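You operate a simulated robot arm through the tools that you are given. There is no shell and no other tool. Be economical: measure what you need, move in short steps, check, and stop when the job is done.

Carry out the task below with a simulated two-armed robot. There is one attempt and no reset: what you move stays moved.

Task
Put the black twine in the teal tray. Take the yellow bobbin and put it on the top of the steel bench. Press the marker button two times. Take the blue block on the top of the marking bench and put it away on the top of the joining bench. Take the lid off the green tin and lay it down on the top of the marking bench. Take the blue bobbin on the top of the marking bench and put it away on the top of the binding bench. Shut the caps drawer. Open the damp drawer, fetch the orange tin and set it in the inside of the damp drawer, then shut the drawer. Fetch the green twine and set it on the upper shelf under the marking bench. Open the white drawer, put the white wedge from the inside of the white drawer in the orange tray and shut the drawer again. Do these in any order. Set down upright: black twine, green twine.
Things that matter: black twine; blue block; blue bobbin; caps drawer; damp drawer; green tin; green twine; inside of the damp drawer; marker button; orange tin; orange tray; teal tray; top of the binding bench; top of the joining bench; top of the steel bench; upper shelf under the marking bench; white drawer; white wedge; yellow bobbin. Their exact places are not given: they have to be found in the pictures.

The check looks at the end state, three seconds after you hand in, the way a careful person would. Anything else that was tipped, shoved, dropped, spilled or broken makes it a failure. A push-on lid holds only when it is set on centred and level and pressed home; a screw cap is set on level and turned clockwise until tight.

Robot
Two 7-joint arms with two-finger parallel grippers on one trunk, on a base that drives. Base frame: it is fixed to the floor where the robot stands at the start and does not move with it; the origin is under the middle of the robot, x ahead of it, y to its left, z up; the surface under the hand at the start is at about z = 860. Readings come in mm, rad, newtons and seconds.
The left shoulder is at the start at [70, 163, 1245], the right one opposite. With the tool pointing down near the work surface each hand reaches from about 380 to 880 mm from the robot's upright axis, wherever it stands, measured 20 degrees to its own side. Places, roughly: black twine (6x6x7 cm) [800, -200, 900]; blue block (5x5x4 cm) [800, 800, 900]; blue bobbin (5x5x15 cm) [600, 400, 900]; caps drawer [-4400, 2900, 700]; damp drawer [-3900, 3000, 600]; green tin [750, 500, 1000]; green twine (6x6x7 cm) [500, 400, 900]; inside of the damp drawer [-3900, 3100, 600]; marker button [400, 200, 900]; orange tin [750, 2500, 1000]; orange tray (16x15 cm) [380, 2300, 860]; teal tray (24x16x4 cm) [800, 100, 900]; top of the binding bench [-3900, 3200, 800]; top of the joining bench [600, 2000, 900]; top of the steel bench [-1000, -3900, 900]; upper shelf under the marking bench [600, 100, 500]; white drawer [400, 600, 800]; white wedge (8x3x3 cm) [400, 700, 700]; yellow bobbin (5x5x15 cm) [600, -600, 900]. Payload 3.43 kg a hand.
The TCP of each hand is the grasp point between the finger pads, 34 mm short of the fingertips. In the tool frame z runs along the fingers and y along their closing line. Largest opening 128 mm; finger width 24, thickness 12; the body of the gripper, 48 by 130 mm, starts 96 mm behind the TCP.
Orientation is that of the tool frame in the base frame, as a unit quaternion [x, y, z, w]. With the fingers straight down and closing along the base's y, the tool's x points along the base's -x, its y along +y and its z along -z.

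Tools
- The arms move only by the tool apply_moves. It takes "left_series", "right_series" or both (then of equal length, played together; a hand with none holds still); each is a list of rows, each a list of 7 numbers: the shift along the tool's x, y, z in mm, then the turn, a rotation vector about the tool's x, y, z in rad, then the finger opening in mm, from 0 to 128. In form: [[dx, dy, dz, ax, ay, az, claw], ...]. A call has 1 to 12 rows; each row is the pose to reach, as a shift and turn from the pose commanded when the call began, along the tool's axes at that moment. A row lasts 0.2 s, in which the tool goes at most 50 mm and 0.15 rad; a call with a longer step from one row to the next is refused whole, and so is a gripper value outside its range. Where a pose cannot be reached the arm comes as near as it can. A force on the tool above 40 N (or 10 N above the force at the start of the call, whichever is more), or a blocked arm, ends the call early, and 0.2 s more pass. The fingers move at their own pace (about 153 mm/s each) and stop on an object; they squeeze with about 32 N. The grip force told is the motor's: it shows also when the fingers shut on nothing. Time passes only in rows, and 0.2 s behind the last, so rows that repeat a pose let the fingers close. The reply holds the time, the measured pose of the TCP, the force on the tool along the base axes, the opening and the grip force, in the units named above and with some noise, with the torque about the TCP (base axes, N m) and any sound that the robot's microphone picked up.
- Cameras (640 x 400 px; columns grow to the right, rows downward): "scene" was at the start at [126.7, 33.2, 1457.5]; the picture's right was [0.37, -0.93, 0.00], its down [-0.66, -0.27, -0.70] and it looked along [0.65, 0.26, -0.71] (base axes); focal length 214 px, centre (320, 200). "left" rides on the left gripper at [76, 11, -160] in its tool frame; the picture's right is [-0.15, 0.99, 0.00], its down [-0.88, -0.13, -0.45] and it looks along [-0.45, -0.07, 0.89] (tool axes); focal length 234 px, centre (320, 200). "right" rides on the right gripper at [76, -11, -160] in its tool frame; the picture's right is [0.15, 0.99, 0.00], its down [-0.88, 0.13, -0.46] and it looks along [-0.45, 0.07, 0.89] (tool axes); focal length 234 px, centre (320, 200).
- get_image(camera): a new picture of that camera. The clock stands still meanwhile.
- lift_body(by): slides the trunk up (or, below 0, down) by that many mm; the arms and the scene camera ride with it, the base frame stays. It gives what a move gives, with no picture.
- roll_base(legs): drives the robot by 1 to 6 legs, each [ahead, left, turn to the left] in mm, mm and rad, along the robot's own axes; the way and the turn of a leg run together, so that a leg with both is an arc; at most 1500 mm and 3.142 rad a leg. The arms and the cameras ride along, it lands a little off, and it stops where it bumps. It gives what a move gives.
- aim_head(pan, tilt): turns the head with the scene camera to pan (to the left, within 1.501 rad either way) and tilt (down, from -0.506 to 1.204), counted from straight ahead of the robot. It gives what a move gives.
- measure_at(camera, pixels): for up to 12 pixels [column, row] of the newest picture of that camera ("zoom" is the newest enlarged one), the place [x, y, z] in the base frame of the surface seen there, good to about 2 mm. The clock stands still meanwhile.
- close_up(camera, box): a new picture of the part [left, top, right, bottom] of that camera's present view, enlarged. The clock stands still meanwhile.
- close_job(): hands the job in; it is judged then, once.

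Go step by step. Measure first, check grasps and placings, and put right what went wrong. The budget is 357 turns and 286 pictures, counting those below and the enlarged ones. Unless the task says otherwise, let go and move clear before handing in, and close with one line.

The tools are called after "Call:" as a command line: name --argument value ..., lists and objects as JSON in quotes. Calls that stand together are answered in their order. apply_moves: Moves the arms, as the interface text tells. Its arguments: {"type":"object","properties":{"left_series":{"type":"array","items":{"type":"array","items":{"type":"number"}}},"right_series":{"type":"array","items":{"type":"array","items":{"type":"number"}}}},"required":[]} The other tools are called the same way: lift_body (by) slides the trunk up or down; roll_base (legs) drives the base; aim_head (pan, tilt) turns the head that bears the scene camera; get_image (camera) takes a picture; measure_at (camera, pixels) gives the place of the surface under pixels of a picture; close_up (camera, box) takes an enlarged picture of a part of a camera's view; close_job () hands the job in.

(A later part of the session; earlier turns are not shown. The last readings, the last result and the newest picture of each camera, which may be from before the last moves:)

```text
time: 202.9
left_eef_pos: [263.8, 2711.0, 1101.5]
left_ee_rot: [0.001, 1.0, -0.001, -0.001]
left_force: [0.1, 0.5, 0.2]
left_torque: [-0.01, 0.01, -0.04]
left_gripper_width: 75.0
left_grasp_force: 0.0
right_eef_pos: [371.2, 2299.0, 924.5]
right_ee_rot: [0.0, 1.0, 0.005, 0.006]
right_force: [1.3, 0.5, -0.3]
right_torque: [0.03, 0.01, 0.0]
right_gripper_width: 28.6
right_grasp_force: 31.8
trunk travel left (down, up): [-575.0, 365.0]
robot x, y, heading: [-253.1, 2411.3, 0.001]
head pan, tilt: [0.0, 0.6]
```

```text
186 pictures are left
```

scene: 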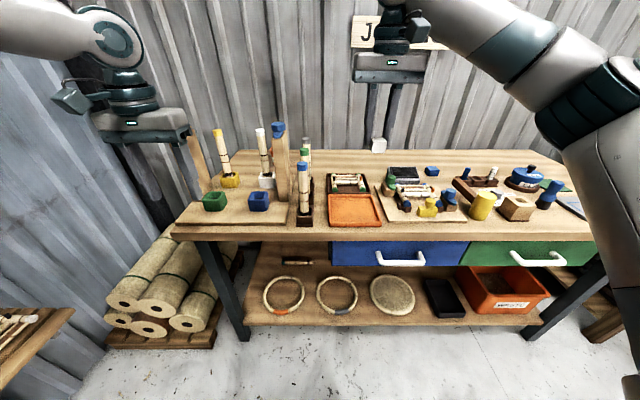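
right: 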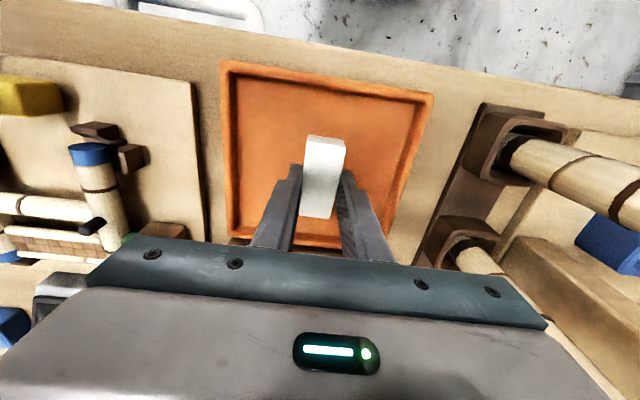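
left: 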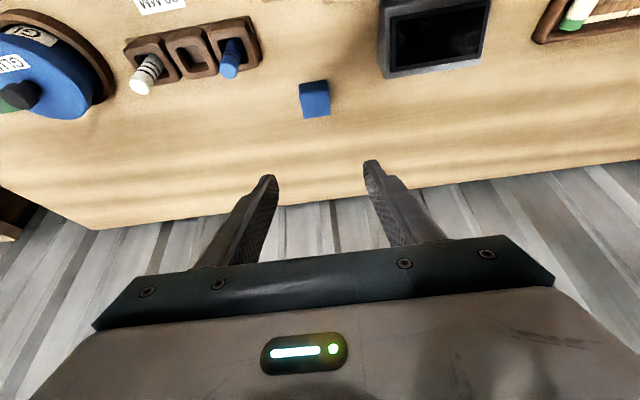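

The wedge is centred over the tray. Lower, release, lift.

Call:
apply_moves --right_series '[[0, 0, 10, 0, 0, 0, 10], [0, 0, 15.5, 0, 0, 0, 10], [0, 0, 17, 0, 0, 0, 10], [0, 0, 17, 0, 0, 0, 10]]'

Call:
apply_moves --right_series '[[0, 0, 0, 0, 0, 0, 40], [0, 0, 0, 0, 0, 0, 46], [0, 0, -40, 0, 0, 0, 46], [0, 0, -85, 0, 0, 0, 46], [0, 0, -130, 0, 0, 0, 60], [0, 0, -175, 0, 0, 0, 80]]'

Call:
get_image --camera "right"

```text
time: 203.9
left_eef_pos: [261.7, 2711.7, 1101.5]
left_ee_rot: [0.002, 1.0, -0.002, -0.002]
left_force: [-0.1, -0.5, 0.2]
left_torque: [-0.04, 0.02, -0.01]
left_gripper_width: 74.9
left_grasp_force: 0.1
right_eef_pos: [369.9, 2299.7, 908.9]
right_ee_rot: [0.0, 1.0, 0.004, 0.006]
right_force: [0.2, -0.7, 0.9]
right_torque: [0.03, 0.0, -0.01]
right_gripper_width: 28.7
right_grasp_force: 32.2
trunk travel left (down, up): [-575.0, 365.0]
robot x, y, heading: [-254.2, 2410.2, -0.001]
head pan, tilt: [0.0, 0.6]
```

```text
time: 205.3
left_eef_pos: [258.6, 2711.9, 1101.8]
left_ee_rot: [0.002, 1.0, -0.002, -0.001]
left_force: [-0.8, -0.1, -0.3]
left_torque: [0.02, -0.04, 0.01]
left_gripper_width: 75.1
left_grasp_force: 0.0
right_eef_pos: [367.7, 2297.8, 1082.6]
right_ee_rot: [0.0, 1.0, 0.003, 0.006]
right_force: [-0.9, -0.3, 0.7]
right_torque: [0.03, -0.01, 0.02]
right_gripper_width: 80.0
right_grasp_force: 0.1
trunk travel left (down, up): [-575.0, 365.0]
robot x, y, heading: [-259.5, 2413.6, 0.001]
head pan, tilt: [0.0, 0.6]
```

```text
185 pictures are left
```

right: 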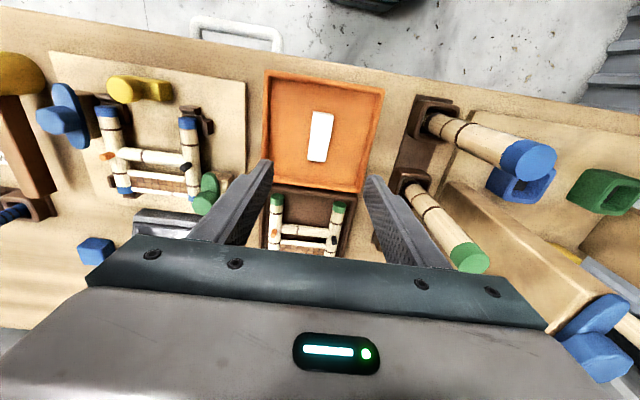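

The wedge lies in the tray. Now the orange tin behind the posts; enlarge that area.

Call:
close_up --camera "scene" --box '[180, 110, 400, 247]'

Call:
get_image --camera "left"

```text
2.91 times, centred on (290, 178) of scene
```

zoom: 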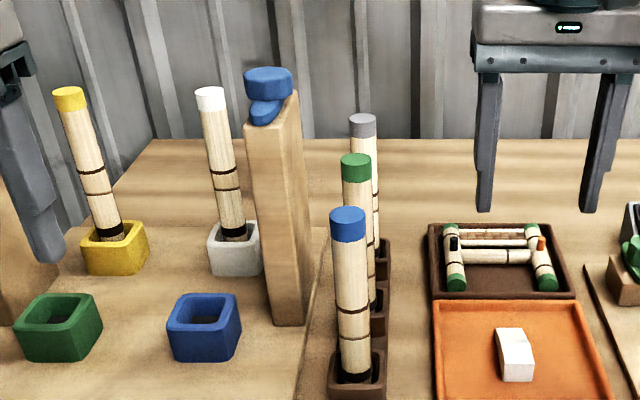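

```text
183 pictures are left
```

left: 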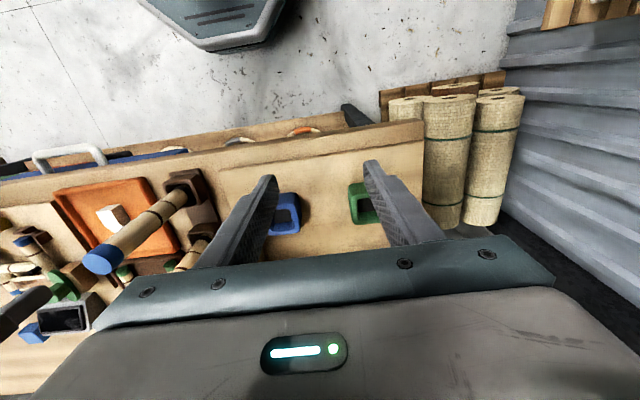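

The tin is hidden from here. I back off and drive right to view it from the side.

Call:
roll_base --legs '[[-120, 0, 0], [0, -420, 0]]'

Call:
aim_head --pan 0.3 --tilt 0.5

Call:
get_image --camera "scene"

Call:
close_up --camera "scene" --box '[160, 100, 400, 250]'

```text
time: 208.7
left_eef_pos: [141.4, 2294.1, 1100.7]
left_ee_rot: [0.0, 1.0, -0.002, 0.0]
left_force: [0.4, -0.1, 0.5]
left_torque: [0.01, 0.02, 0.01]
left_gripper_width: 75.1
left_grasp_force: 0.1
right_eef_pos: [248.2, 1881.1, 1082.1]
right_ee_rot: [-0.001, 1.0, 0.004, 0.005]
right_force: [0.1, 0.2, -0.7]
right_torque: [0.04, -0.01, 0.02]
right_gripper_width: 80.0
right_grasp_force: 0.0
trunk travel left (down, up): [-575.0, 365.0]
robot x, y, heading: [-373.0, 1992.0, 0.004]
head pan, tilt: [0.0, 0.6]
```

```text
time: 209.5
left_eef_pos: [140.9, 2294.3, 1101.0]
left_ee_rot: [0.0, 1.0, -0.003, 0.001]
left_force: [1.2, -0.7, 0.1]
left_torque: [-0.02, -0.02, 0.0]
left_gripper_width: 75.0
left_grasp_force: 0.0
right_eef_pos: [247.2, 1880.0, 1081.6]
right_ee_rot: [0.0, 1.0, 0.004, 0.007]
right_force: [-0.5, -0.1, -0.2]
right_torque: [0.01, -0.06, 0.0]
right_gripper_width: 79.9
right_grasp_force: 0.0
trunk travel left (down, up): [-575.0, 365.0]
robot x, y, heading: [-375.2, 1992.7, 0.001]
head pan, tilt: [0.3, 0.499]
```

```text
182 pictures are left
```

scene: 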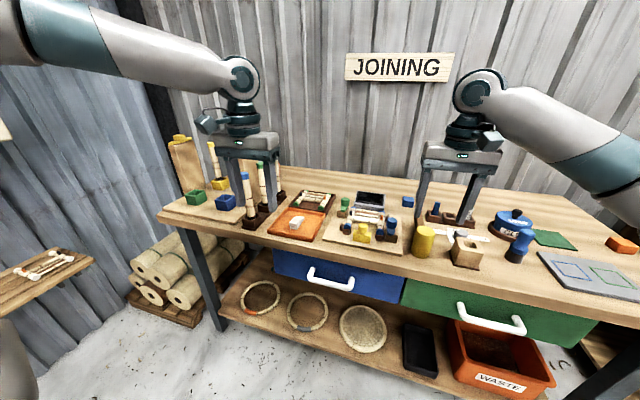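

```text
2.67 times, centred on (280, 175) of scene
```

zoom: 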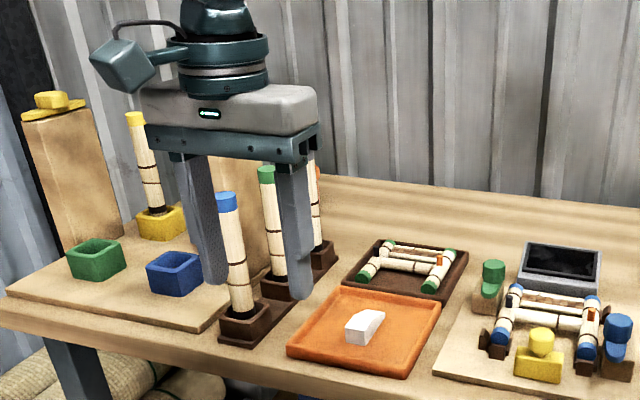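

Still hidden. Drive further right and ahead a little.

Call:
roll_base --legs '[[0, -250, 0], [200, 0, 0]]'

Call:
aim_head --pan 0.6 --tilt 0.5

Call:
get_image --camera "scene"

```text
time: 212.5
left_eef_pos: [339.0, 2045.1, 1100.8]
left_ee_rot: [-0.001, 1.0, -0.002, 0.0]
left_force: [0.6, 0.0, 0.0]
left_torque: [0.01, -0.02, 0.01]
left_gripper_width: 74.9
left_grasp_force: 0.1
right_eef_pos: [448.0, 1629.8, 1081.9]
right_ee_rot: [-0.002, 1.0, 0.003, 0.006]
right_force: [-0.4, -0.2, -0.4]
right_torque: [0.03, -0.02, 0.01]
right_gripper_width: 79.9
right_grasp_force: 0.1
trunk travel left (down, up): [-575.0, 365.0]
robot x, y, heading: [-176.0, 1741.7, -0.001]
head pan, tilt: [0.3, 0.499]
```

```text
time: 213.3
left_eef_pos: [339.7, 2043.7, 1102.4]
left_ee_rot: [0.0, 1.0, -0.002, 0.0]
left_force: [-0.5, 0.9, -0.6]
left_torque: [-0.02, 0.03, 0.03]
left_gripper_width: 75.1
left_grasp_force: 0.0
right_eef_pos: [447.2, 1630.4, 1082.0]
right_ee_rot: [-0.002, 1.0, 0.005, 0.006]
right_force: [0.1, -0.6, 0.3]
right_torque: [-0.01, 0.02, -0.01]
right_gripper_width: 79.9
right_grasp_force: 0.1
trunk travel left (down, up): [-575.0, 365.0]
robot x, y, heading: [-176.8, 1743.4, -0.0]
head pan, tilt: [0.6, 0.499]
```

```text
180 pictures are left
```

scene: 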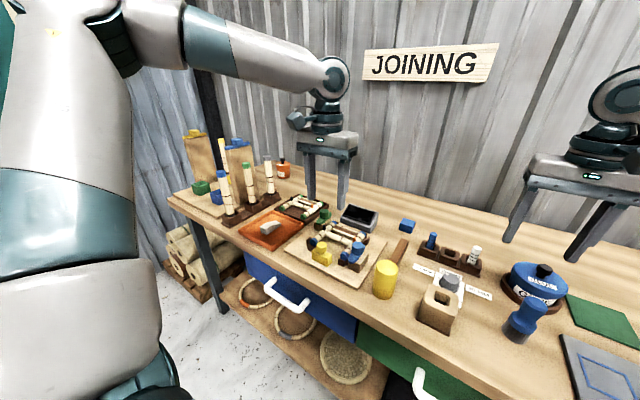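

The orange tin shows at (284,168). Enlarge and measure.

Call:
close_up --camera "scene" --box '[220, 125, 340, 200]'

Call:
measure_at --camera "zoom" --pixels '[[340, 175], [300, 210], [345, 230], [365, 230], [340, 265], [200, 200], [265, 210], [100, 130], [330, 195], [348, 195]]'

```text
5.33 times, centred on (280, 162) of scene
```

zoom: 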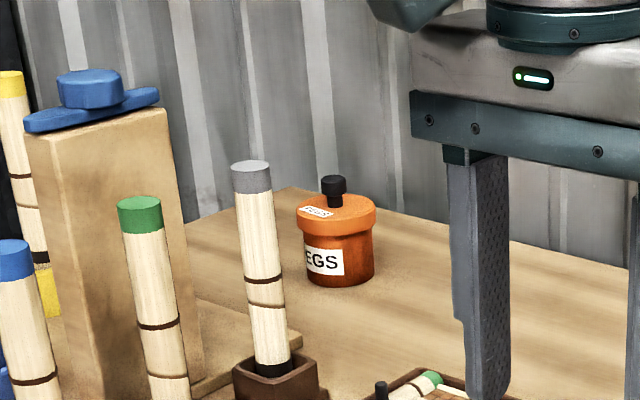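

```text
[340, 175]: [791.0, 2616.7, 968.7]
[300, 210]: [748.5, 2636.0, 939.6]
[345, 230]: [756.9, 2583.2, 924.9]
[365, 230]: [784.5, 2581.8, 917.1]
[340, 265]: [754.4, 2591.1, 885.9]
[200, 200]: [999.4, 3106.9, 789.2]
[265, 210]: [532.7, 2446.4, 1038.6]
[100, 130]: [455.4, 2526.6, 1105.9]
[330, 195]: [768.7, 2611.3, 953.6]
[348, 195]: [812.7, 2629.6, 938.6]
```

The tin (lid wider than body) centres near (785,2617), rim z 917–939. I'll grip the body below the rim with the right hand pitched 45° and yawed left. First yaw the right hand.

Call:
apply_moves --right_series '[[0, 0, -20, 0, 0, -0.15, 100], [0, 0, -40, 0, 0, -0.3, 100], [0, 0, -60, 0, 0, -0.45, 100], [0, 0, -80, 0, 0, -0.6, 100], [0, 0, -80, 0, 0, -0.75, 100], [0, 0, -80, 0, 0, -0.9, 100], [0, 0, -80, 0, 0, -1.047, 100]]' --left_series '[[20, 0, -40, 0, 0, 0, 75], [40, 0, -80, 0, 0, 0, 75], [60, 0, -120, 0, 0, 0, 75], [80, 0, -150, 0, 0, 0, 75], [90, 0, -170, 0, 0, 0, 75], [95, 0, -185, 0, 0, 0, 75], [100, 0, -200, 0, 0, 0, 75]]'

Call:
apply_moves --right_series '[[0, 0, 0, 0, -0.14, 0, 100], [0, 0, 0, 0, -0.28, 0, 100], [0, 0, 0, 0, -0.42, 0, 100], [0, 0, 0, 0, -0.56, 0, 100], [0, 0, 0, 0, -0.7, 0, 100], [0, 0, 0, 0, -0.785, 0, 100]]'

Call:
get_image --camera "scene"

```text
time: 214.9
left_eef_pos: [240.1, 2043.4, 1303.3]
left_ee_rot: [0.0, 1.0, -0.002, 0.0]
left_force: [-0.5, -0.3, -0.2]
left_torque: [0.01, -0.01, 0.01]
left_gripper_width: 74.9
left_grasp_force: 0.0
right_eef_pos: [445.1, 1629.7, 1162.8]
right_ee_rot: [-0.502, 0.865, 0.0, 0.008]
right_force: [-0.9, 1.0, -0.4]
right_torque: [0.0, -0.01, -0.02]
right_gripper_width: 100.1
right_grasp_force: 0.1
trunk travel left (down, up): [-575.0, 365.0]
robot x, y, heading: [-175.8, 1742.0, 0.003]
head pan, tilt: [0.6, 0.499]
```

```text
time: 216.3
left_eef_pos: [239.4, 2044.8, 1302.2]
left_ee_rot: [-0.001, 1.0, -0.001, 0.0]
left_force: [-0.3, -0.1, -0.3]
left_torque: [0.0, 0.03, -0.01]
left_gripper_width: 74.8
left_grasp_force: 0.0
right_eef_pos: [446.6, 1628.2, 1162.6]
right_ee_rot: [-0.463, 0.796, 0.193, 0.339]
right_force: [0.1, 0.2, -0.3]
right_torque: [0.0, -0.01, 0.01]
right_gripper_width: 99.9
right_grasp_force: 0.0
trunk travel left (down, up): [-575.0, 365.0]
robot x, y, heading: [-172.3, 1744.5, 0.002]
head pan, tilt: [0.6, 0.499]
```

```text
178 pictures are left
```

scene: 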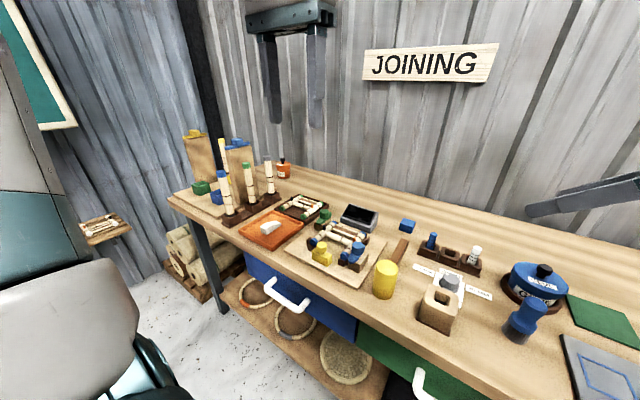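

The orientation is good. Drive left 640 and ahead 150 with the hands high.

Call:
roll_base --legs '[[0, 640, 0], [150, 0, 0]]'

Call:
get_image --camera "right"

Call:
get_image --camera "scene"

```text
time: 220.8
left_eef_pos: [385.7, 2683.4, 1301.6]
left_ee_rot: [-0.002, 1.0, -0.002, 0.0]
left_force: [-0.2, -0.2, -0.1]
left_torque: [-0.01, -0.01, 0.01]
left_gripper_width: 75.0
left_grasp_force: 0.0
right_eef_pos: [594.7, 2268.2, 1161.9]
right_ee_rot: [-0.465, 0.796, 0.193, 0.337]
right_force: [0.5, -0.5, 0.2]
right_torque: [0.03, 0.01, -0.02]
right_gripper_width: 99.9
right_grasp_force: 0.1
trunk travel left (down, up): [-575.0, 365.0]
robot x, y, heading: [-27.9, 2380.2, 0.008]
head pan, tilt: [0.6, 0.499]
```

```text
177 pictures are left
```

right: 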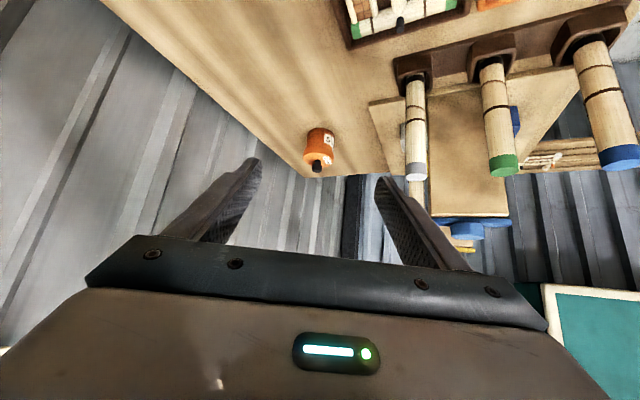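

```text
176 pictures are left
```

scene: 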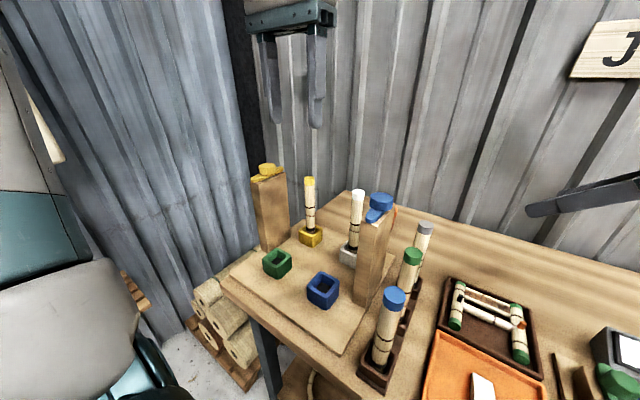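

Tin in the right camera at (318,150), nearly on the hand's axis. Enlarge and measure it.

Call:
close_up --camera "right" --box '[280, 110, 360, 190]'

```text
5.00 times, centred on (320, 150) of right
```

zoom: 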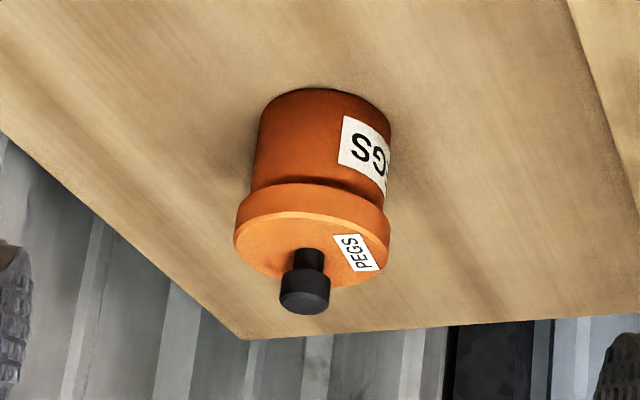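

Call:
measure_at --camera "zoom" --pixels '[[238, 235], [387, 238], [312, 222], [250, 262], [300, 282], [305, 300], [258, 150], [312, 110], [312, 175], [385, 140], [312, 190], [312, 205]]'

```text
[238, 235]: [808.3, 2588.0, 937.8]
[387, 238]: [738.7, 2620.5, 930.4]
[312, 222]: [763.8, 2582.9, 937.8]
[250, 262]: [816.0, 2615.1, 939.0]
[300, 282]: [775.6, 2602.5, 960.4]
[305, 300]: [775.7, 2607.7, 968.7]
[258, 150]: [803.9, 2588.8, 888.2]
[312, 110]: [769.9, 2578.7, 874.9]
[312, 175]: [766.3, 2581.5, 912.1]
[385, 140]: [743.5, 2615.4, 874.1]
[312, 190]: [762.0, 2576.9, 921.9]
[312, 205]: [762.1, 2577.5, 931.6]
```

Tin centre ≈ (780,2611), body radius ≈ 35, rim bottom ≈ 917. Approach to 130 mm short of it.

Call:
apply_moves --right_series '[[-10, 1, 42, 0, 0, 0, 100], [-20, 3, 84, 0, 0, 0, 100], [-30, 4, 126, 0, 0, 0, 100], [-39, 6, 168, 0, 0, 0, 100], [-49, 7, 210, 0, 0, 0, 100], [-59, 9, 252, 0, 0, 0, 100], [-69, 10, 294, 0, 0, 0, 100], [-79, 11.5, 336, 0, 0, 0, 100]]'

Call:
get_image --camera "right"

Call:
get_image --camera "scene"

```text
time: 222.8
left_eef_pos: [395.8, 2665.3, 1302.5]
left_ee_rot: [0.009, 1.0, -0.003, 0.0]
left_force: [0.7, 1.0, -1.2]
left_torque: [-0.11, 0.04, 0.0]
left_gripper_width: 74.9
left_grasp_force: 0.1
right_eef_pos: [750.4, 2486.3, 1000.3]
right_ee_rot: [-0.448, 0.803, 0.176, 0.351]
right_force: [-0.2, -0.5, -0.4]
right_torque: [0.01, 0.0, 0.0]
right_gripper_width: 100.0
right_grasp_force: 0.1
trunk travel left (down, up): [-575.0, 365.0]
robot x, y, heading: [-26.4, 2373.8, -0.017]
head pan, tilt: [0.6, 0.499]
stopped in row 8 (right hand): the arm was blocked; the commanded pose is now the measured one
```

```text
174 pictures are left
```

right: 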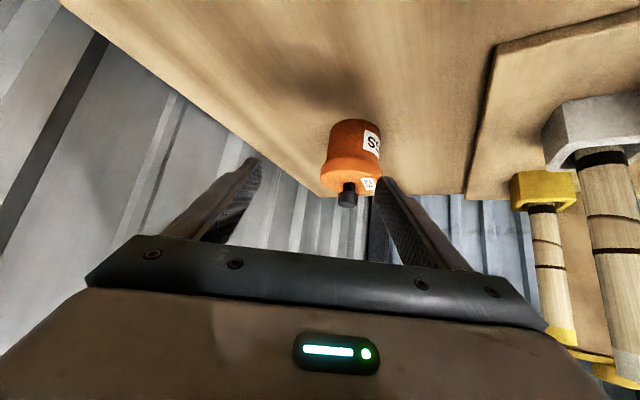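

```text
173 pictures are left
```

scene: 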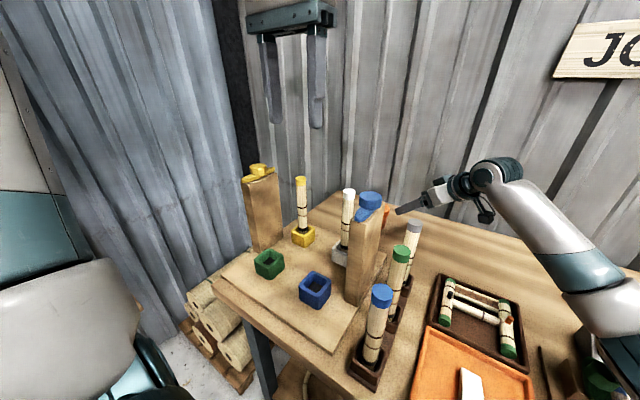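

The right arm was blocked. I look at the forearm and elbow for what it touches.

Call:
aim_head --pan 0.0 --tilt 0.7

Call:
get_image --camera "scene"

```text
time: 223.8
left_eef_pos: [393.5, 2662.3, 1305.8]
left_ee_rot: [0.006, 1.0, 0.002, 0.001]
left_force: [0.1, -0.2, -0.6]
left_torque: [0.01, 0.01, 0.0]
left_gripper_width: 75.2
left_grasp_force: 0.0
right_eef_pos: [748.7, 2488.8, 1001.8]
right_ee_rot: [-0.45, 0.801, 0.18, 0.352]
right_force: [0.0, 0.2, 0.1]
right_torque: [-0.01, 0.0, 0.01]
right_gripper_width: 100.1
right_grasp_force: 0.1
trunk travel left (down, up): [-575.0, 365.0]
robot x, y, heading: [-21.5, 2372.5, -0.011]
head pan, tilt: [0.0, 0.7]
```

```text
172 pictures are left
```

scene: 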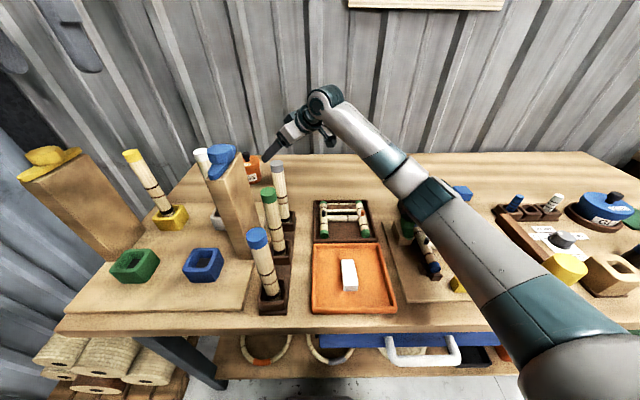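

Call:
measure_at --camera "scene" --pixels '[[430, 195], [400, 165], [365, 130], [480, 240], [530, 310], [433, 262], [407, 230], [330, 100], [460, 285]]'

Call:
close_up --camera "scene" --box '[370, 160, 530, 320]'

```text
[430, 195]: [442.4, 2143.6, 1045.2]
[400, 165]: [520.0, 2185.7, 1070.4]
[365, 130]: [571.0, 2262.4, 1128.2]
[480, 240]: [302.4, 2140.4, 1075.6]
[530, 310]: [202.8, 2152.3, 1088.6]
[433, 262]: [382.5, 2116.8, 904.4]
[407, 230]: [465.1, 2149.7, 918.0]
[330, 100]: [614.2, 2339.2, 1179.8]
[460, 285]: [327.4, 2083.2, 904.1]
```

```text
2.50 times, centred on (450, 240) of scene
```

zoom: 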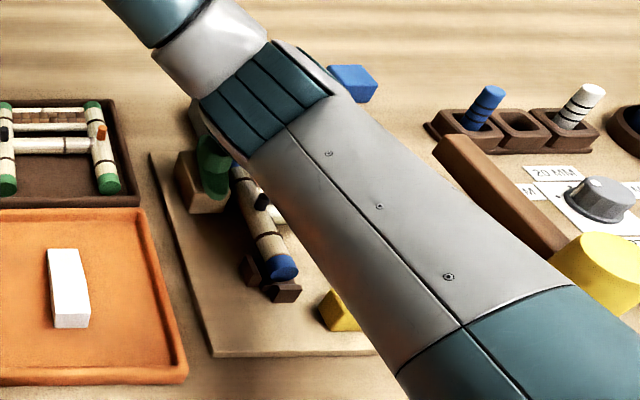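

The elbow (underside ~930) came down on the jig's green knob. I lift the trunk straight up 150 mm and inspect the jig.

Call:
lift_body --by 150

Call:
close_up --camera "scene" --box '[300, 160, 540, 330]'

```text
time: 225.6
left_eef_pos: [395.8, 2671.9, 1451.8]
left_ee_rot: [0.006, 1.0, -0.002, 0.0]
left_force: [-0.6, -0.5, 0.5]
left_torque: [0.01, -0.03, 0.02]
left_gripper_width: 75.3
left_grasp_force: 0.0
right_eef_pos: [747.5, 2501.7, 1145.9]
right_ee_rot: [-0.454, 0.801, 0.182, 0.347]
right_force: [0.0, 0.3, -0.3]
right_torque: [0.02, -0.01, 0.0]
right_gripper_width: 100.0
right_grasp_force: 0.0
trunk travel left (down, up): [-725.0, 215.0]
robot x, y, heading: [-24.9, 2373.0, -0.01]
head pan, tilt: [0.0, 0.7]
```

```text
2.35 times, centred on (420, 245) of scene
```

zoom: 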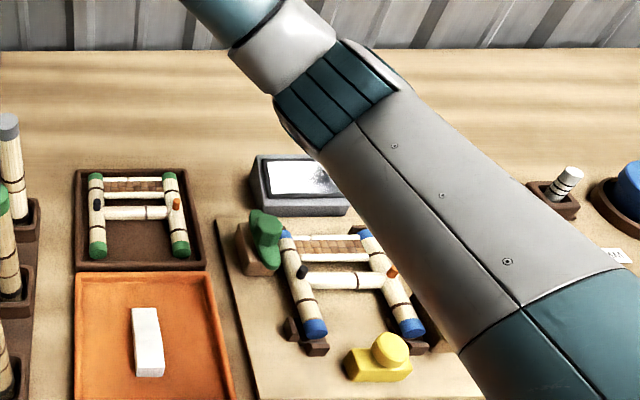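

The jig looks in place. The arm is overstretched here; turning the base left 0.3 rad brings the right shoulder closer. First I retract the right hand.

Call:
apply_moves --right_series '[[29, 17, -31, 0, 0, 0, 100], [59, 34, -61, 0, 0, 0, 100], [88, 50, -92, 0, 0, 0, 100], [118, 67, -122, 0, 0, 0, 100], [148, 84, -153, 0, 0, 0, 100], [177, 101, -184, 0, 0, 0, 100], [206, 117, -214, 0, 0, 0, 100]]'

Call:
get_image --camera "scene"

Call:
aim_head --pan 1.2 --tilt 0.3

Call:
get_image --camera "scene"

```text
time: 227.2
left_eef_pos: [393.9, 2671.0, 1452.6]
left_ee_rot: [0.007, 1.0, -0.002, 0.001]
left_force: [0.1, -0.2, 0.0]
left_torque: [0.02, -0.04, 0.0]
left_gripper_width: 74.9
left_grasp_force: 0.1
right_eef_pos: [491.4, 2307.6, 1142.8]
right_ee_rot: [-0.453, 0.8, 0.182, 0.349]
right_force: [-0.5, -0.1, -0.9]
right_torque: [0.0, 0.01, -0.02]
right_gripper_width: 99.8
right_grasp_force: 0.1
trunk travel left (down, up): [-725.0, 215.0]
robot x, y, heading: [-24.9, 2375.8, -0.006]
head pan, tilt: [0.0, 0.7]
```

```text
169 pictures are left
```

scene: 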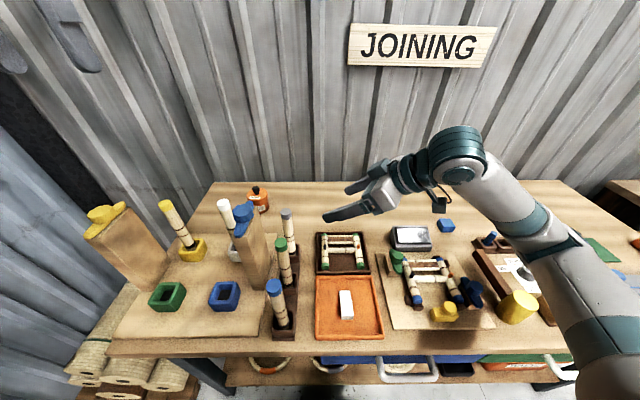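

```text
time: 228.6
left_eef_pos: [396.2, 2673.2, 1453.2]
left_ee_rot: [0.006, 1.0, -0.002, -0.001]
left_force: [0.1, -0.4, 0.1]
left_torque: [0.03, -0.02, -0.01]
left_gripper_width: 74.8
left_grasp_force: 0.0
right_eef_pos: [493.3, 2309.9, 1142.8]
right_ee_rot: [-0.454, 0.801, 0.182, 0.347]
right_force: [0.4, -0.3, 0.5]
right_torque: [-0.03, -0.02, -0.02]
right_gripper_width: 100.0
right_grasp_force: 0.0
trunk travel left (down, up): [-725.0, 215.0]
robot x, y, heading: [-23.9, 2375.2, -0.012]
head pan, tilt: [1.201, 0.3]
```

```text
168 pictures are left
```

scene: 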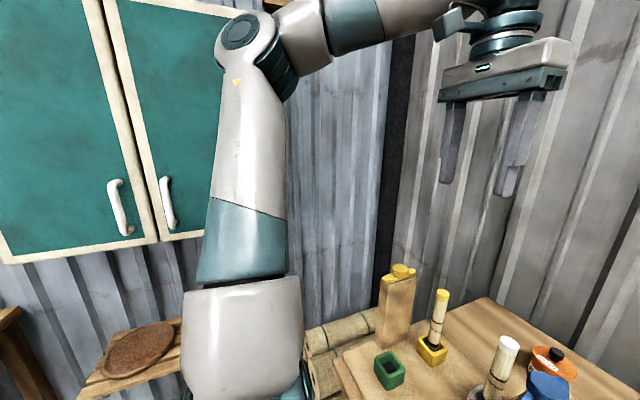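

Call:
measure_at --camera "scene" --pixels '[[240, 40], [120, 150], [320, 180], [170, 200], [90, 370], [250, 260]]'

```text
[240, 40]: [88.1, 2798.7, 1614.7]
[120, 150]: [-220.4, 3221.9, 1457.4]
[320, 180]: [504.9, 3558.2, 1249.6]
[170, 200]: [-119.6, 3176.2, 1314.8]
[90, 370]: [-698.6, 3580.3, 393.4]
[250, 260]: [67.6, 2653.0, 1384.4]
```

There's room on the left. I raise the trunk 150 for clearance, then turn the base left 0.4 rad while shifting left.

Call:
lift_body --by 150

Call:
roll_base --legs '[[0, 0, 0.4]]'

Call:
aim_head --pan -0.2 --tilt 0.7

Call:
get_image --camera "scene"

```text
time: 230.3
left_eef_pos: [396.8, 2672.2, 1603.1]
left_ee_rot: [0.006, 1.0, -0.002, 0.0]
left_force: [0.0, -1.0, -0.1]
left_torque: [-0.02, -0.01, 0.01]
left_gripper_width: 74.9
left_grasp_force: 0.1
right_eef_pos: [492.9, 2307.6, 1293.5]
right_ee_rot: [-0.453, 0.801, 0.181, 0.348]
right_force: [0.2, 0.3, 0.3]
right_torque: [-0.01, 0.0, 0.0]
right_gripper_width: 100.2
right_grasp_force: 0.1
trunk travel left (down, up): [-875.0, 65.0]
robot x, y, heading: [-20.3, 2371.5, -0.006]
head pan, tilt: [1.201, 0.3]
```

```text
time: 231.9
left_eef_pos: [247.2, 2810.7, 1602.4]
left_ee_rot: [-0.193, 0.981, -0.002, 0.0]
left_force: [-0.5, 0.1, 0.9]
left_torque: [0.02, -0.01, 0.02]
left_gripper_width: 75.0
left_grasp_force: 0.1
right_eef_pos: [476.9, 2514.7, 1293.6]
right_ee_rot: [-0.603, 0.695, 0.247, 0.304]
right_force: [-1.0, -0.6, -0.6]
right_torque: [-0.01, -0.01, 0.0]
right_gripper_width: 99.8
right_grasp_force: 0.2
trunk travel left (down, up): [-875.0, 65.0]
robot x, y, heading: [-21.6, 2375.3, 0.387]
head pan, tilt: [1.201, 0.3]
```

```text
time: 233.4
left_eef_pos: [246.8, 2812.1, 1602.2]
left_ee_rot: [-0.192, 0.981, -0.001, 0.001]
left_force: [-0.4, 0.0, 0.0]
left_torque: [0.02, 0.0, 0.01]
left_gripper_width: 75.0
left_grasp_force: 0.1
right_eef_pos: [476.0, 2514.8, 1293.5]
right_ee_rot: [-0.604, 0.694, 0.247, 0.304]
right_force: [0.1, -0.5, 1.1]
right_torque: [0.03, -0.01, -0.01]
right_gripper_width: 100.1
right_grasp_force: 0.0
trunk travel left (down, up): [-875.0, 65.0]
robot x, y, heading: [-23.1, 2374.6, 0.395]
head pan, tilt: [-0.201, 0.7]
```

```text
167 pictures are left
```

scene: 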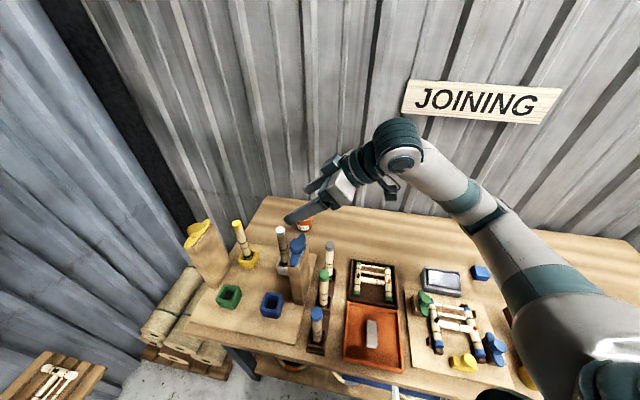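

Turned. Now rotate the right hand 0.4 rad clockwise about vertical.

Call:
apply_moves --right_series '[[0, 0, 0, 0.096, 0.003, 0.092, 100], [0, 0, 0, 0.192, 0.007, 0.185, 100], [0, 0, 0, 0.288, 0.01, 0.277, 100], [0, 0, 0, 0.288, 0.01, 0.277, 100]]'

```text
time: 234.4
left_eef_pos: [246.8, 2811.2, 1601.8]
left_ee_rot: [-0.192, 0.981, -0.002, 0.0]
left_force: [-0.4, 0.3, 0.6]
left_torque: [0.02, -0.04, -0.02]
left_gripper_width: 75.0
left_grasp_force: 0.0
right_eef_pos: [476.7, 2514.7, 1291.6]
right_ee_rot: [-0.453, 0.801, 0.181, 0.347]
right_force: [-0.1, -0.4, 0.0]
right_torque: [-0.01, 0.01, -0.01]
right_gripper_width: 99.9
right_grasp_force: 0.1
trunk travel left (down, up): [-875.0, 65.0]
robot x, y, heading: [-23.0, 2372.5, 0.39]
head pan, tilt: [-0.201, 0.7]
```

Move the hand right to the approach line, then lower the trunk.

Call:
apply_moves --right_series '[[3, -40, -2, 0, 0, 0, 100], [6, -80, -4, 0, 0, 0, 100], [9, -121, -5, 0, 0, 0, 100], [12, -161, -7, 0, 0, 0, 100], [15, -201, -9, 0, 0, 0, 100]]'

Call:
lift_body --by -150

Call:
get_image --camera "right"

Call:
get_image --camera "scene"

```text
time: 235.7
left_eef_pos: [248.1, 2808.7, 1602.0]
left_ee_rot: [-0.193, 0.981, 0.0, 0.001]
left_force: [-0.3, -0.6, -0.5]
left_torque: [0.02, -0.02, 0.0]
left_gripper_width: 75.1
left_grasp_force: 0.0
right_eef_pos: [639.5, 2394.2, 1291.4]
right_ee_rot: [-0.453, 0.8, 0.182, 0.347]
right_force: [-0.9, 0.2, 0.5]
right_torque: [0.02, -0.02, -0.03]
right_gripper_width: 99.9
right_grasp_force: 0.1
trunk travel left (down, up): [-875.0, 65.0]
robot x, y, heading: [-25.0, 2373.4, 0.389]
head pan, tilt: [-0.201, 0.7]
```

```text
time: 237.4
left_eef_pos: [246.4, 2810.8, 1451.4]
left_ee_rot: [-0.193, 0.981, -0.002, 0.001]
left_force: [-0.8, 0.3, 0.8]
left_torque: [-0.06, -0.01, 0.0]
left_gripper_width: 74.8
left_grasp_force: 0.0
right_eef_pos: [638.3, 2393.5, 1143.2]
right_ee_rot: [-0.454, 0.8, 0.181, 0.347]
right_force: [0.3, 0.5, 0.4]
right_torque: [0.0, 0.03, -0.02]
right_gripper_width: 99.9
right_grasp_force: 0.1
trunk travel left (down, up): [-725.0, 215.0]
robot x, y, heading: [-20.7, 2376.6, 0.388]
head pan, tilt: [-0.201, 0.7]
```

```text
166 pictures are left
```

right: 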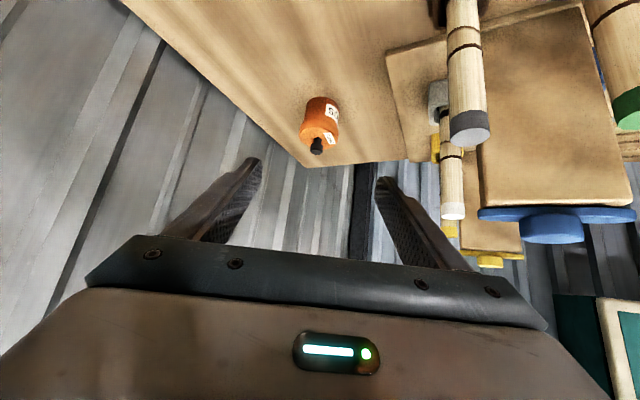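

```text
165 pictures are left
```

scene: 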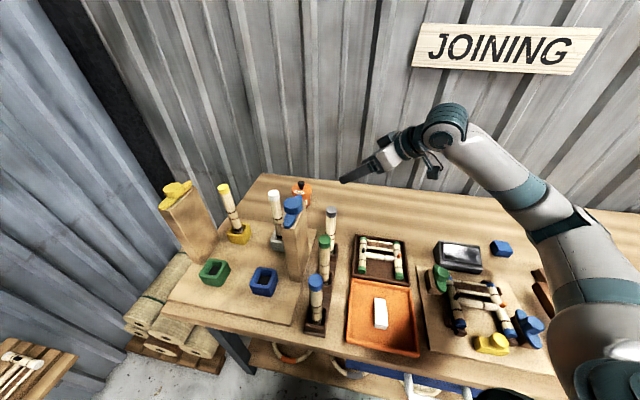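

Aligned. Advance 230 mm along the fingers to the standoff.

Call:
apply_moves --right_series '[[0, 0, 46, 0, 0, 0, 100], [0, 0, 92, 0, 0, 0, 100], [0, 0, 138, 0, 0, 0, 100], [0, 0, 184, 0, 0, 0, 100], [0, 0, 230, 0, 0, 0, 100]]'

Call:
get_image --camera "right"

Call:
get_image --camera "scene"

```text
time: 238.6
left_eef_pos: [248.0, 2812.5, 1450.3]
left_ee_rot: [-0.192, 0.981, -0.003, 0.0]
left_force: [0.8, 0.8, -1.1]
left_torque: [-0.01, 0.05, -0.01]
left_gripper_width: 74.8
left_grasp_force: 0.1
right_eef_pos: [730.3, 2533.4, 983.7]
right_ee_rot: [-0.454, 0.801, 0.181, 0.347]
right_force: [-0.2, 0.4, 0.6]
right_torque: [0.0, 0.02, -0.02]
right_gripper_width: 100.0
right_grasp_force: 0.0
trunk travel left (down, up): [-725.0, 215.0]
robot x, y, heading: [-25.8, 2373.5, 0.394]
head pan, tilt: [-0.201, 0.7]
```

```text
164 pictures are left
```

right: 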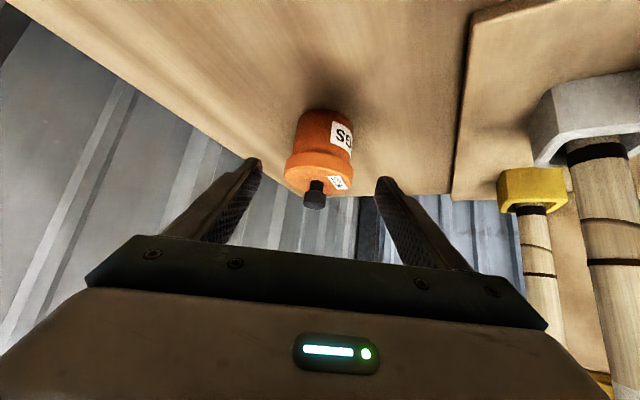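

```text
163 pictures are left
```

scene: 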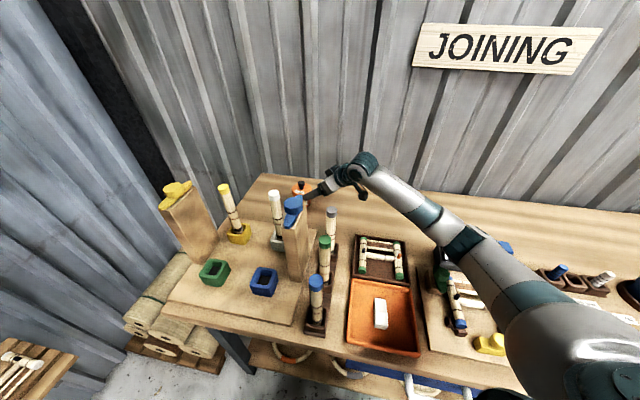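

Tin is centred between the fingers. Check elbow height over the jig and the tin's edges.

Call:
measure_at --camera "scene" --pixels '[[465, 245], [430, 215], [500, 280], [445, 262]]'

Call:
measure_at --camera "right" --pixels '[[288, 165], [350, 178], [322, 160], [322, 120], [300, 125], [352, 130], [316, 190]]'

```text
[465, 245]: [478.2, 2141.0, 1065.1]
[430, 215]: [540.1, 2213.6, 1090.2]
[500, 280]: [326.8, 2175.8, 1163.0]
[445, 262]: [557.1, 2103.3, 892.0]
```

```text
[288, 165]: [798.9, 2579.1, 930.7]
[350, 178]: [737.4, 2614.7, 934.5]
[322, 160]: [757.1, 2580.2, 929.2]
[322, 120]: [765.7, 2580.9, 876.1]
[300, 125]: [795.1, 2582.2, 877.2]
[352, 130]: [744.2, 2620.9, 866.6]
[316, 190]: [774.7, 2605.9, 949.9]
```

The elbow is only ~30 mm above the jig's knob. I retract, raise the trunk 120, and shift the base left 60 so the elbow stays high.

Call:
apply_moves --right_series '[[0, 0, -45, 0, 0, 0, 100], [0, 0, -90, 0, 0, 0, 100], [0, 0, -130, 0, 0, 0, 100]]'

Call:
lift_body --by 120

Call:
roll_base --legs '[[23, 55, 0]]'

```text
time: 239.4
left_eef_pos: [245.5, 2810.7, 1452.8]
left_ee_rot: [-0.192, 0.981, -0.002, 0.001]
left_force: [-0.1, 0.3, -0.7]
left_torque: [0.02, 0.0, -0.02]
left_gripper_width: 75.0
left_grasp_force: 0.0
right_eef_pos: [678.1, 2454.4, 1075.0]
right_ee_rot: [-0.454, 0.8, 0.182, 0.347]
right_force: [0.2, -0.3, 1.1]
right_torque: [0.01, 0.0, -0.05]
right_gripper_width: 100.1
right_grasp_force: 0.1
trunk travel left (down, up): [-725.0, 215.0]
robot x, y, heading: [-23.0, 2372.6, 0.395]
head pan, tilt: [-0.201, 0.7]
```

```text
time: 240.9
left_eef_pos: [247.8, 2811.1, 1570.8]
left_ee_rot: [-0.193, 0.981, -0.002, 0.0]
left_force: [-0.3, 0.7, -0.2]
left_torque: [-0.02, -0.03, -0.01]
left_gripper_width: 74.9
left_grasp_force: 0.1
right_eef_pos: [680.2, 2454.3, 1192.5]
right_ee_rot: [-0.454, 0.8, 0.182, 0.347]
right_force: [-0.4, -0.2, -0.5]
right_torque: [0.0, 0.02, 0.02]
right_gripper_width: 99.6
right_grasp_force: 0.1
trunk travel left (down, up): [-845.0, 95.0]
robot x, y, heading: [-23.7, 2373.6, 0.39]
head pan, tilt: [-0.201, 0.7]
```

```text
time: 241.9
left_eef_pos: [247.1, 2858.1, 1575.8]
left_ee_rot: [-0.192, 0.981, 0.002, 0.0]
left_force: [0.2, -0.5, -0.2]
left_torque: [0.12, 0.01, 0.01]
left_gripper_width: 75.1
left_grasp_force: 0.0
right_eef_pos: [680.2, 2504.2, 1194.0]
right_ee_rot: [-0.452, 0.8, 0.184, 0.349]
right_force: [0.4, -0.9, 0.3]
right_torque: [0.05, 0.02, 0.06]
right_gripper_width: 99.9
right_grasp_force: 0.1
trunk travel left (down, up): [-845.0, 95.0]
robot x, y, heading: [-23.4, 2431.7, 0.388]
head pan, tilt: [-0.201, 0.7]
```

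Call:
get_image --camera "scene"

Call:
get_image --camera "right"

```text
162 pictures are left
```

scene: 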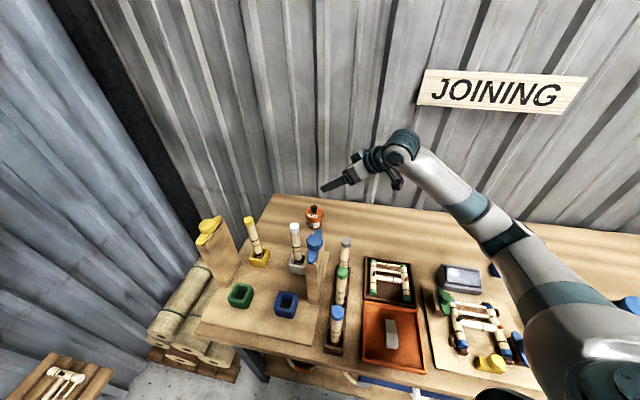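

```text
161 pictures are left
```

right: 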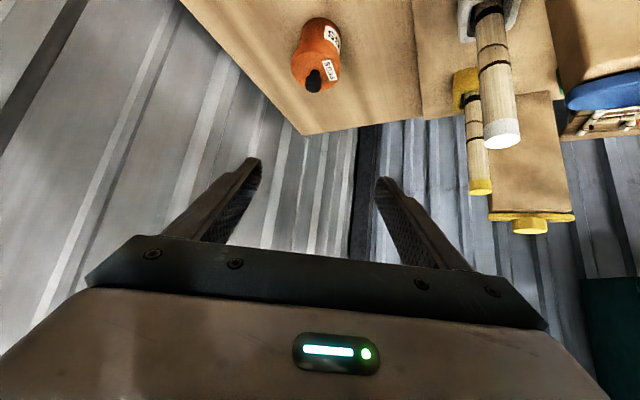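

Call:
measure_at --camera "scene" --pixels '[[295, 228], [297, 262], [315, 235], [305, 262], [346, 245], [315, 208]]'

Call:
measure_at --camera "right" --pixels '[[292, 70], [338, 72], [315, 45], [313, 85], [500, 140]]'

```text
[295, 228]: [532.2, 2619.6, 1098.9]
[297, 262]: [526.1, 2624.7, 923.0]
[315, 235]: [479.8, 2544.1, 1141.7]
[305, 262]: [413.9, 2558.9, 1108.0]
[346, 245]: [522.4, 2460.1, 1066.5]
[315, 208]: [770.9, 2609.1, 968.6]
```

```text
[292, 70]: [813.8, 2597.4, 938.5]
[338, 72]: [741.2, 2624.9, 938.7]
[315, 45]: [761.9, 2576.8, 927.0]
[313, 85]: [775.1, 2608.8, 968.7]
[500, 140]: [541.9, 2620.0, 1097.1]
```

White post is at x≈532, clear. Go to the standoff 110 mm short of the tin.

Call:
apply_moves --right_series '[[24, -5, 40, 0, 0, 0, 100], [48, -10, 80, 0, 0, 0, 100], [72, -15, 120, 0, 0, 0, 100], [96, -20, 160, 0, 0, 0, 100], [120, -25, 199, 0, 0, 0, 100]]'

Call:
get_image --camera "right"

Call:
get_image --camera "scene"

```text
time: 243.1
left_eef_pos: [248.7, 2867.0, 1572.2]
left_ee_rot: [-0.192, 0.981, -0.001, -0.001]
left_force: [0.6, 0.6, 0.3]
left_torque: [0.03, 0.01, 0.01]
left_gripper_width: 74.9
left_grasp_force: 0.1
right_eef_pos: [738.3, 2546.6, 967.0]
right_ee_rot: [-0.453, 0.801, 0.181, 0.348]
right_force: [0.3, -0.8, -0.1]
right_torque: [0.03, -0.02, 0.02]
right_gripper_width: 99.9
right_grasp_force: 0.0
trunk travel left (down, up): [-845.0, 95.0]
robot x, y, heading: [-24.6, 2433.9, 0.385]
head pan, tilt: [-0.201, 0.7]
```

```text
160 pictures are left
```

right: 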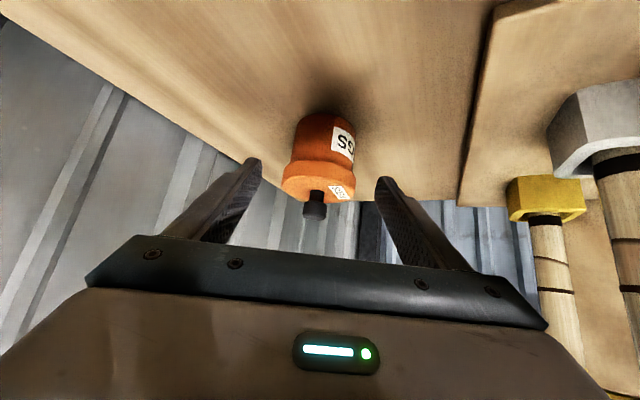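

```text
159 pictures are left
```

scene: 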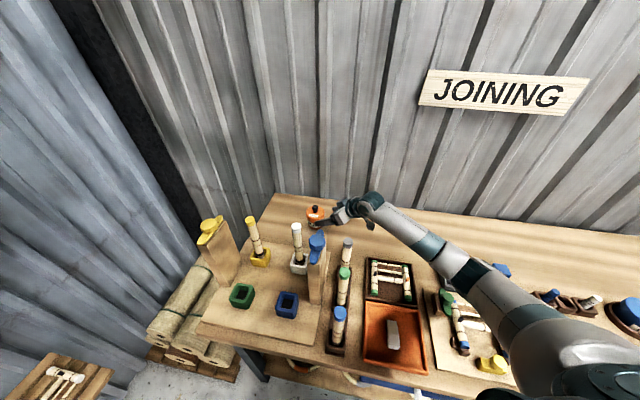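

Check elbow height again before the final advance.

Call:
measure_at --camera "scene" --pixels '[[452, 262], [430, 240], [480, 285], [460, 300]]'

```text
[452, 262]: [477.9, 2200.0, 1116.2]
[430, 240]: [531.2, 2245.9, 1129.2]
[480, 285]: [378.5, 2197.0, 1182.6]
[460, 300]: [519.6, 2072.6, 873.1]
```

Elbow clear. Advance around the tin and close.

Call:
apply_moves --right_series '[[0, 0, 35, 0, 0, 0, 100], [-1, 0, 65, 0, 0, 0, 100], [-1, 0, 90, 0, 0, 0, 100], [-1, 0, 105, 0, 0, 0, 100], [-1, 0, 105, 0, 0, 0, 100]]'

Call:
get_image --camera "right"

```text
time: 244.3
left_eef_pos: [246.8, 2867.5, 1572.1]
left_ee_rot: [-0.191, 0.982, -0.002, 0.001]
left_force: [-0.2, -0.8, -0.2]
left_torque: [-0.02, -0.01, 0.02]
left_gripper_width: 75.0
left_grasp_force: 0.0
right_eef_pos: [779.6, 2610.5, 896.8]
right_ee_rot: [-0.453, 0.801, 0.181, 0.347]
right_force: [0.2, 0.5, 0.1]
right_torque: [-0.02, -0.04, -0.01]
right_gripper_width: 100.2
right_grasp_force: 0.1
trunk travel left (down, up): [-845.0, 95.0]
robot x, y, heading: [-21.8, 2432.9, 0.386]
head pan, tilt: [-0.201, 0.7]
```

```text
158 pictures are left
```

right: 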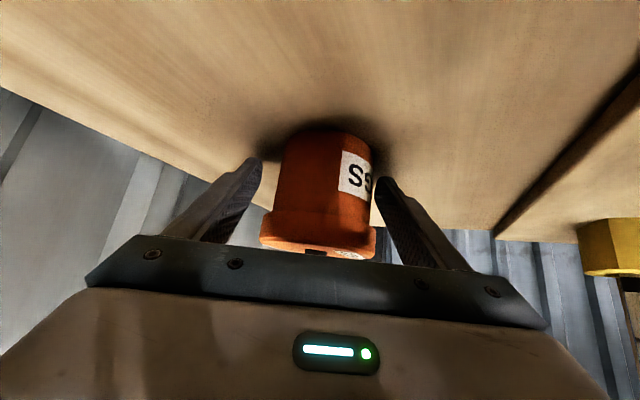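

Centred on the body. Close slowly, then lift.

Call:
apply_moves --right_series '[[0, 0, 0, 0, 0, 0, 84], [0, 0, 0, 0, 0, 0, 74], [0, 0, 0, 0, 0, 0, 60], [0, 0, 0, 0, 0, 0, 55]]'

Call:
apply_moves --right_series '[[-14, 0, -14, 0, 0, 0, 55], [-43, -1, -42, 0, 0, 0, 55]]'

Call:
get_image --camera "right"

```text
time: 245.3
left_eef_pos: [247.5, 2868.2, 1572.4]
left_ee_rot: [-0.192, 0.981, -0.001, 0.0]
left_force: [0.0, -0.2, 0.6]
left_torque: [0.0, 0.0, 0.0]
left_gripper_width: 74.9
left_grasp_force: 0.1
right_eef_pos: [779.0, 2610.3, 896.7]
right_ee_rot: [-0.454, 0.8, 0.181, 0.347]
right_force: [-0.7, 1.0, -0.4]
right_torque: [0.06, -0.09, 0.01]
right_gripper_width: 76.3
right_grasp_force: 31.6
trunk travel left (down, up): [-845.0, 95.0]
robot x, y, heading: [-17.8, 2434.0, 0.385]
head pan, tilt: [-0.201, 0.7]
```

```text
time: 245.9
left_eef_pos: [247.3, 2868.5, 1572.3]
left_ee_rot: [-0.192, 0.981, -0.002, 0.0]
left_force: [0.5, -0.1, -0.5]
left_torque: [0.01, -0.01, -0.01]
left_gripper_width: 75.1
left_grasp_force: 0.1
right_eef_pos: [778.9, 2610.8, 955.9]
right_ee_rot: [-0.453, 0.801, 0.18, 0.347]
right_force: [0.5, 0.3, -1.9]
right_torque: [0.0, -0.03, -0.02]
right_gripper_width: 76.2
right_grasp_force: 32.1
trunk travel left (down, up): [-845.0, 95.0]
robot x, y, heading: [-22.7, 2431.6, 0.389]
head pan, tilt: [-0.201, 0.7]
```

```text
157 pictures are left
```

right: 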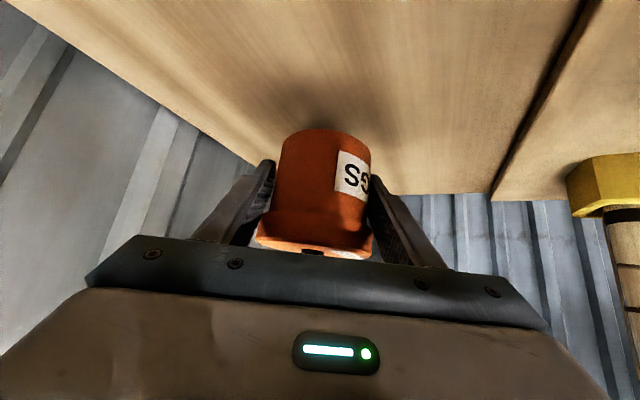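

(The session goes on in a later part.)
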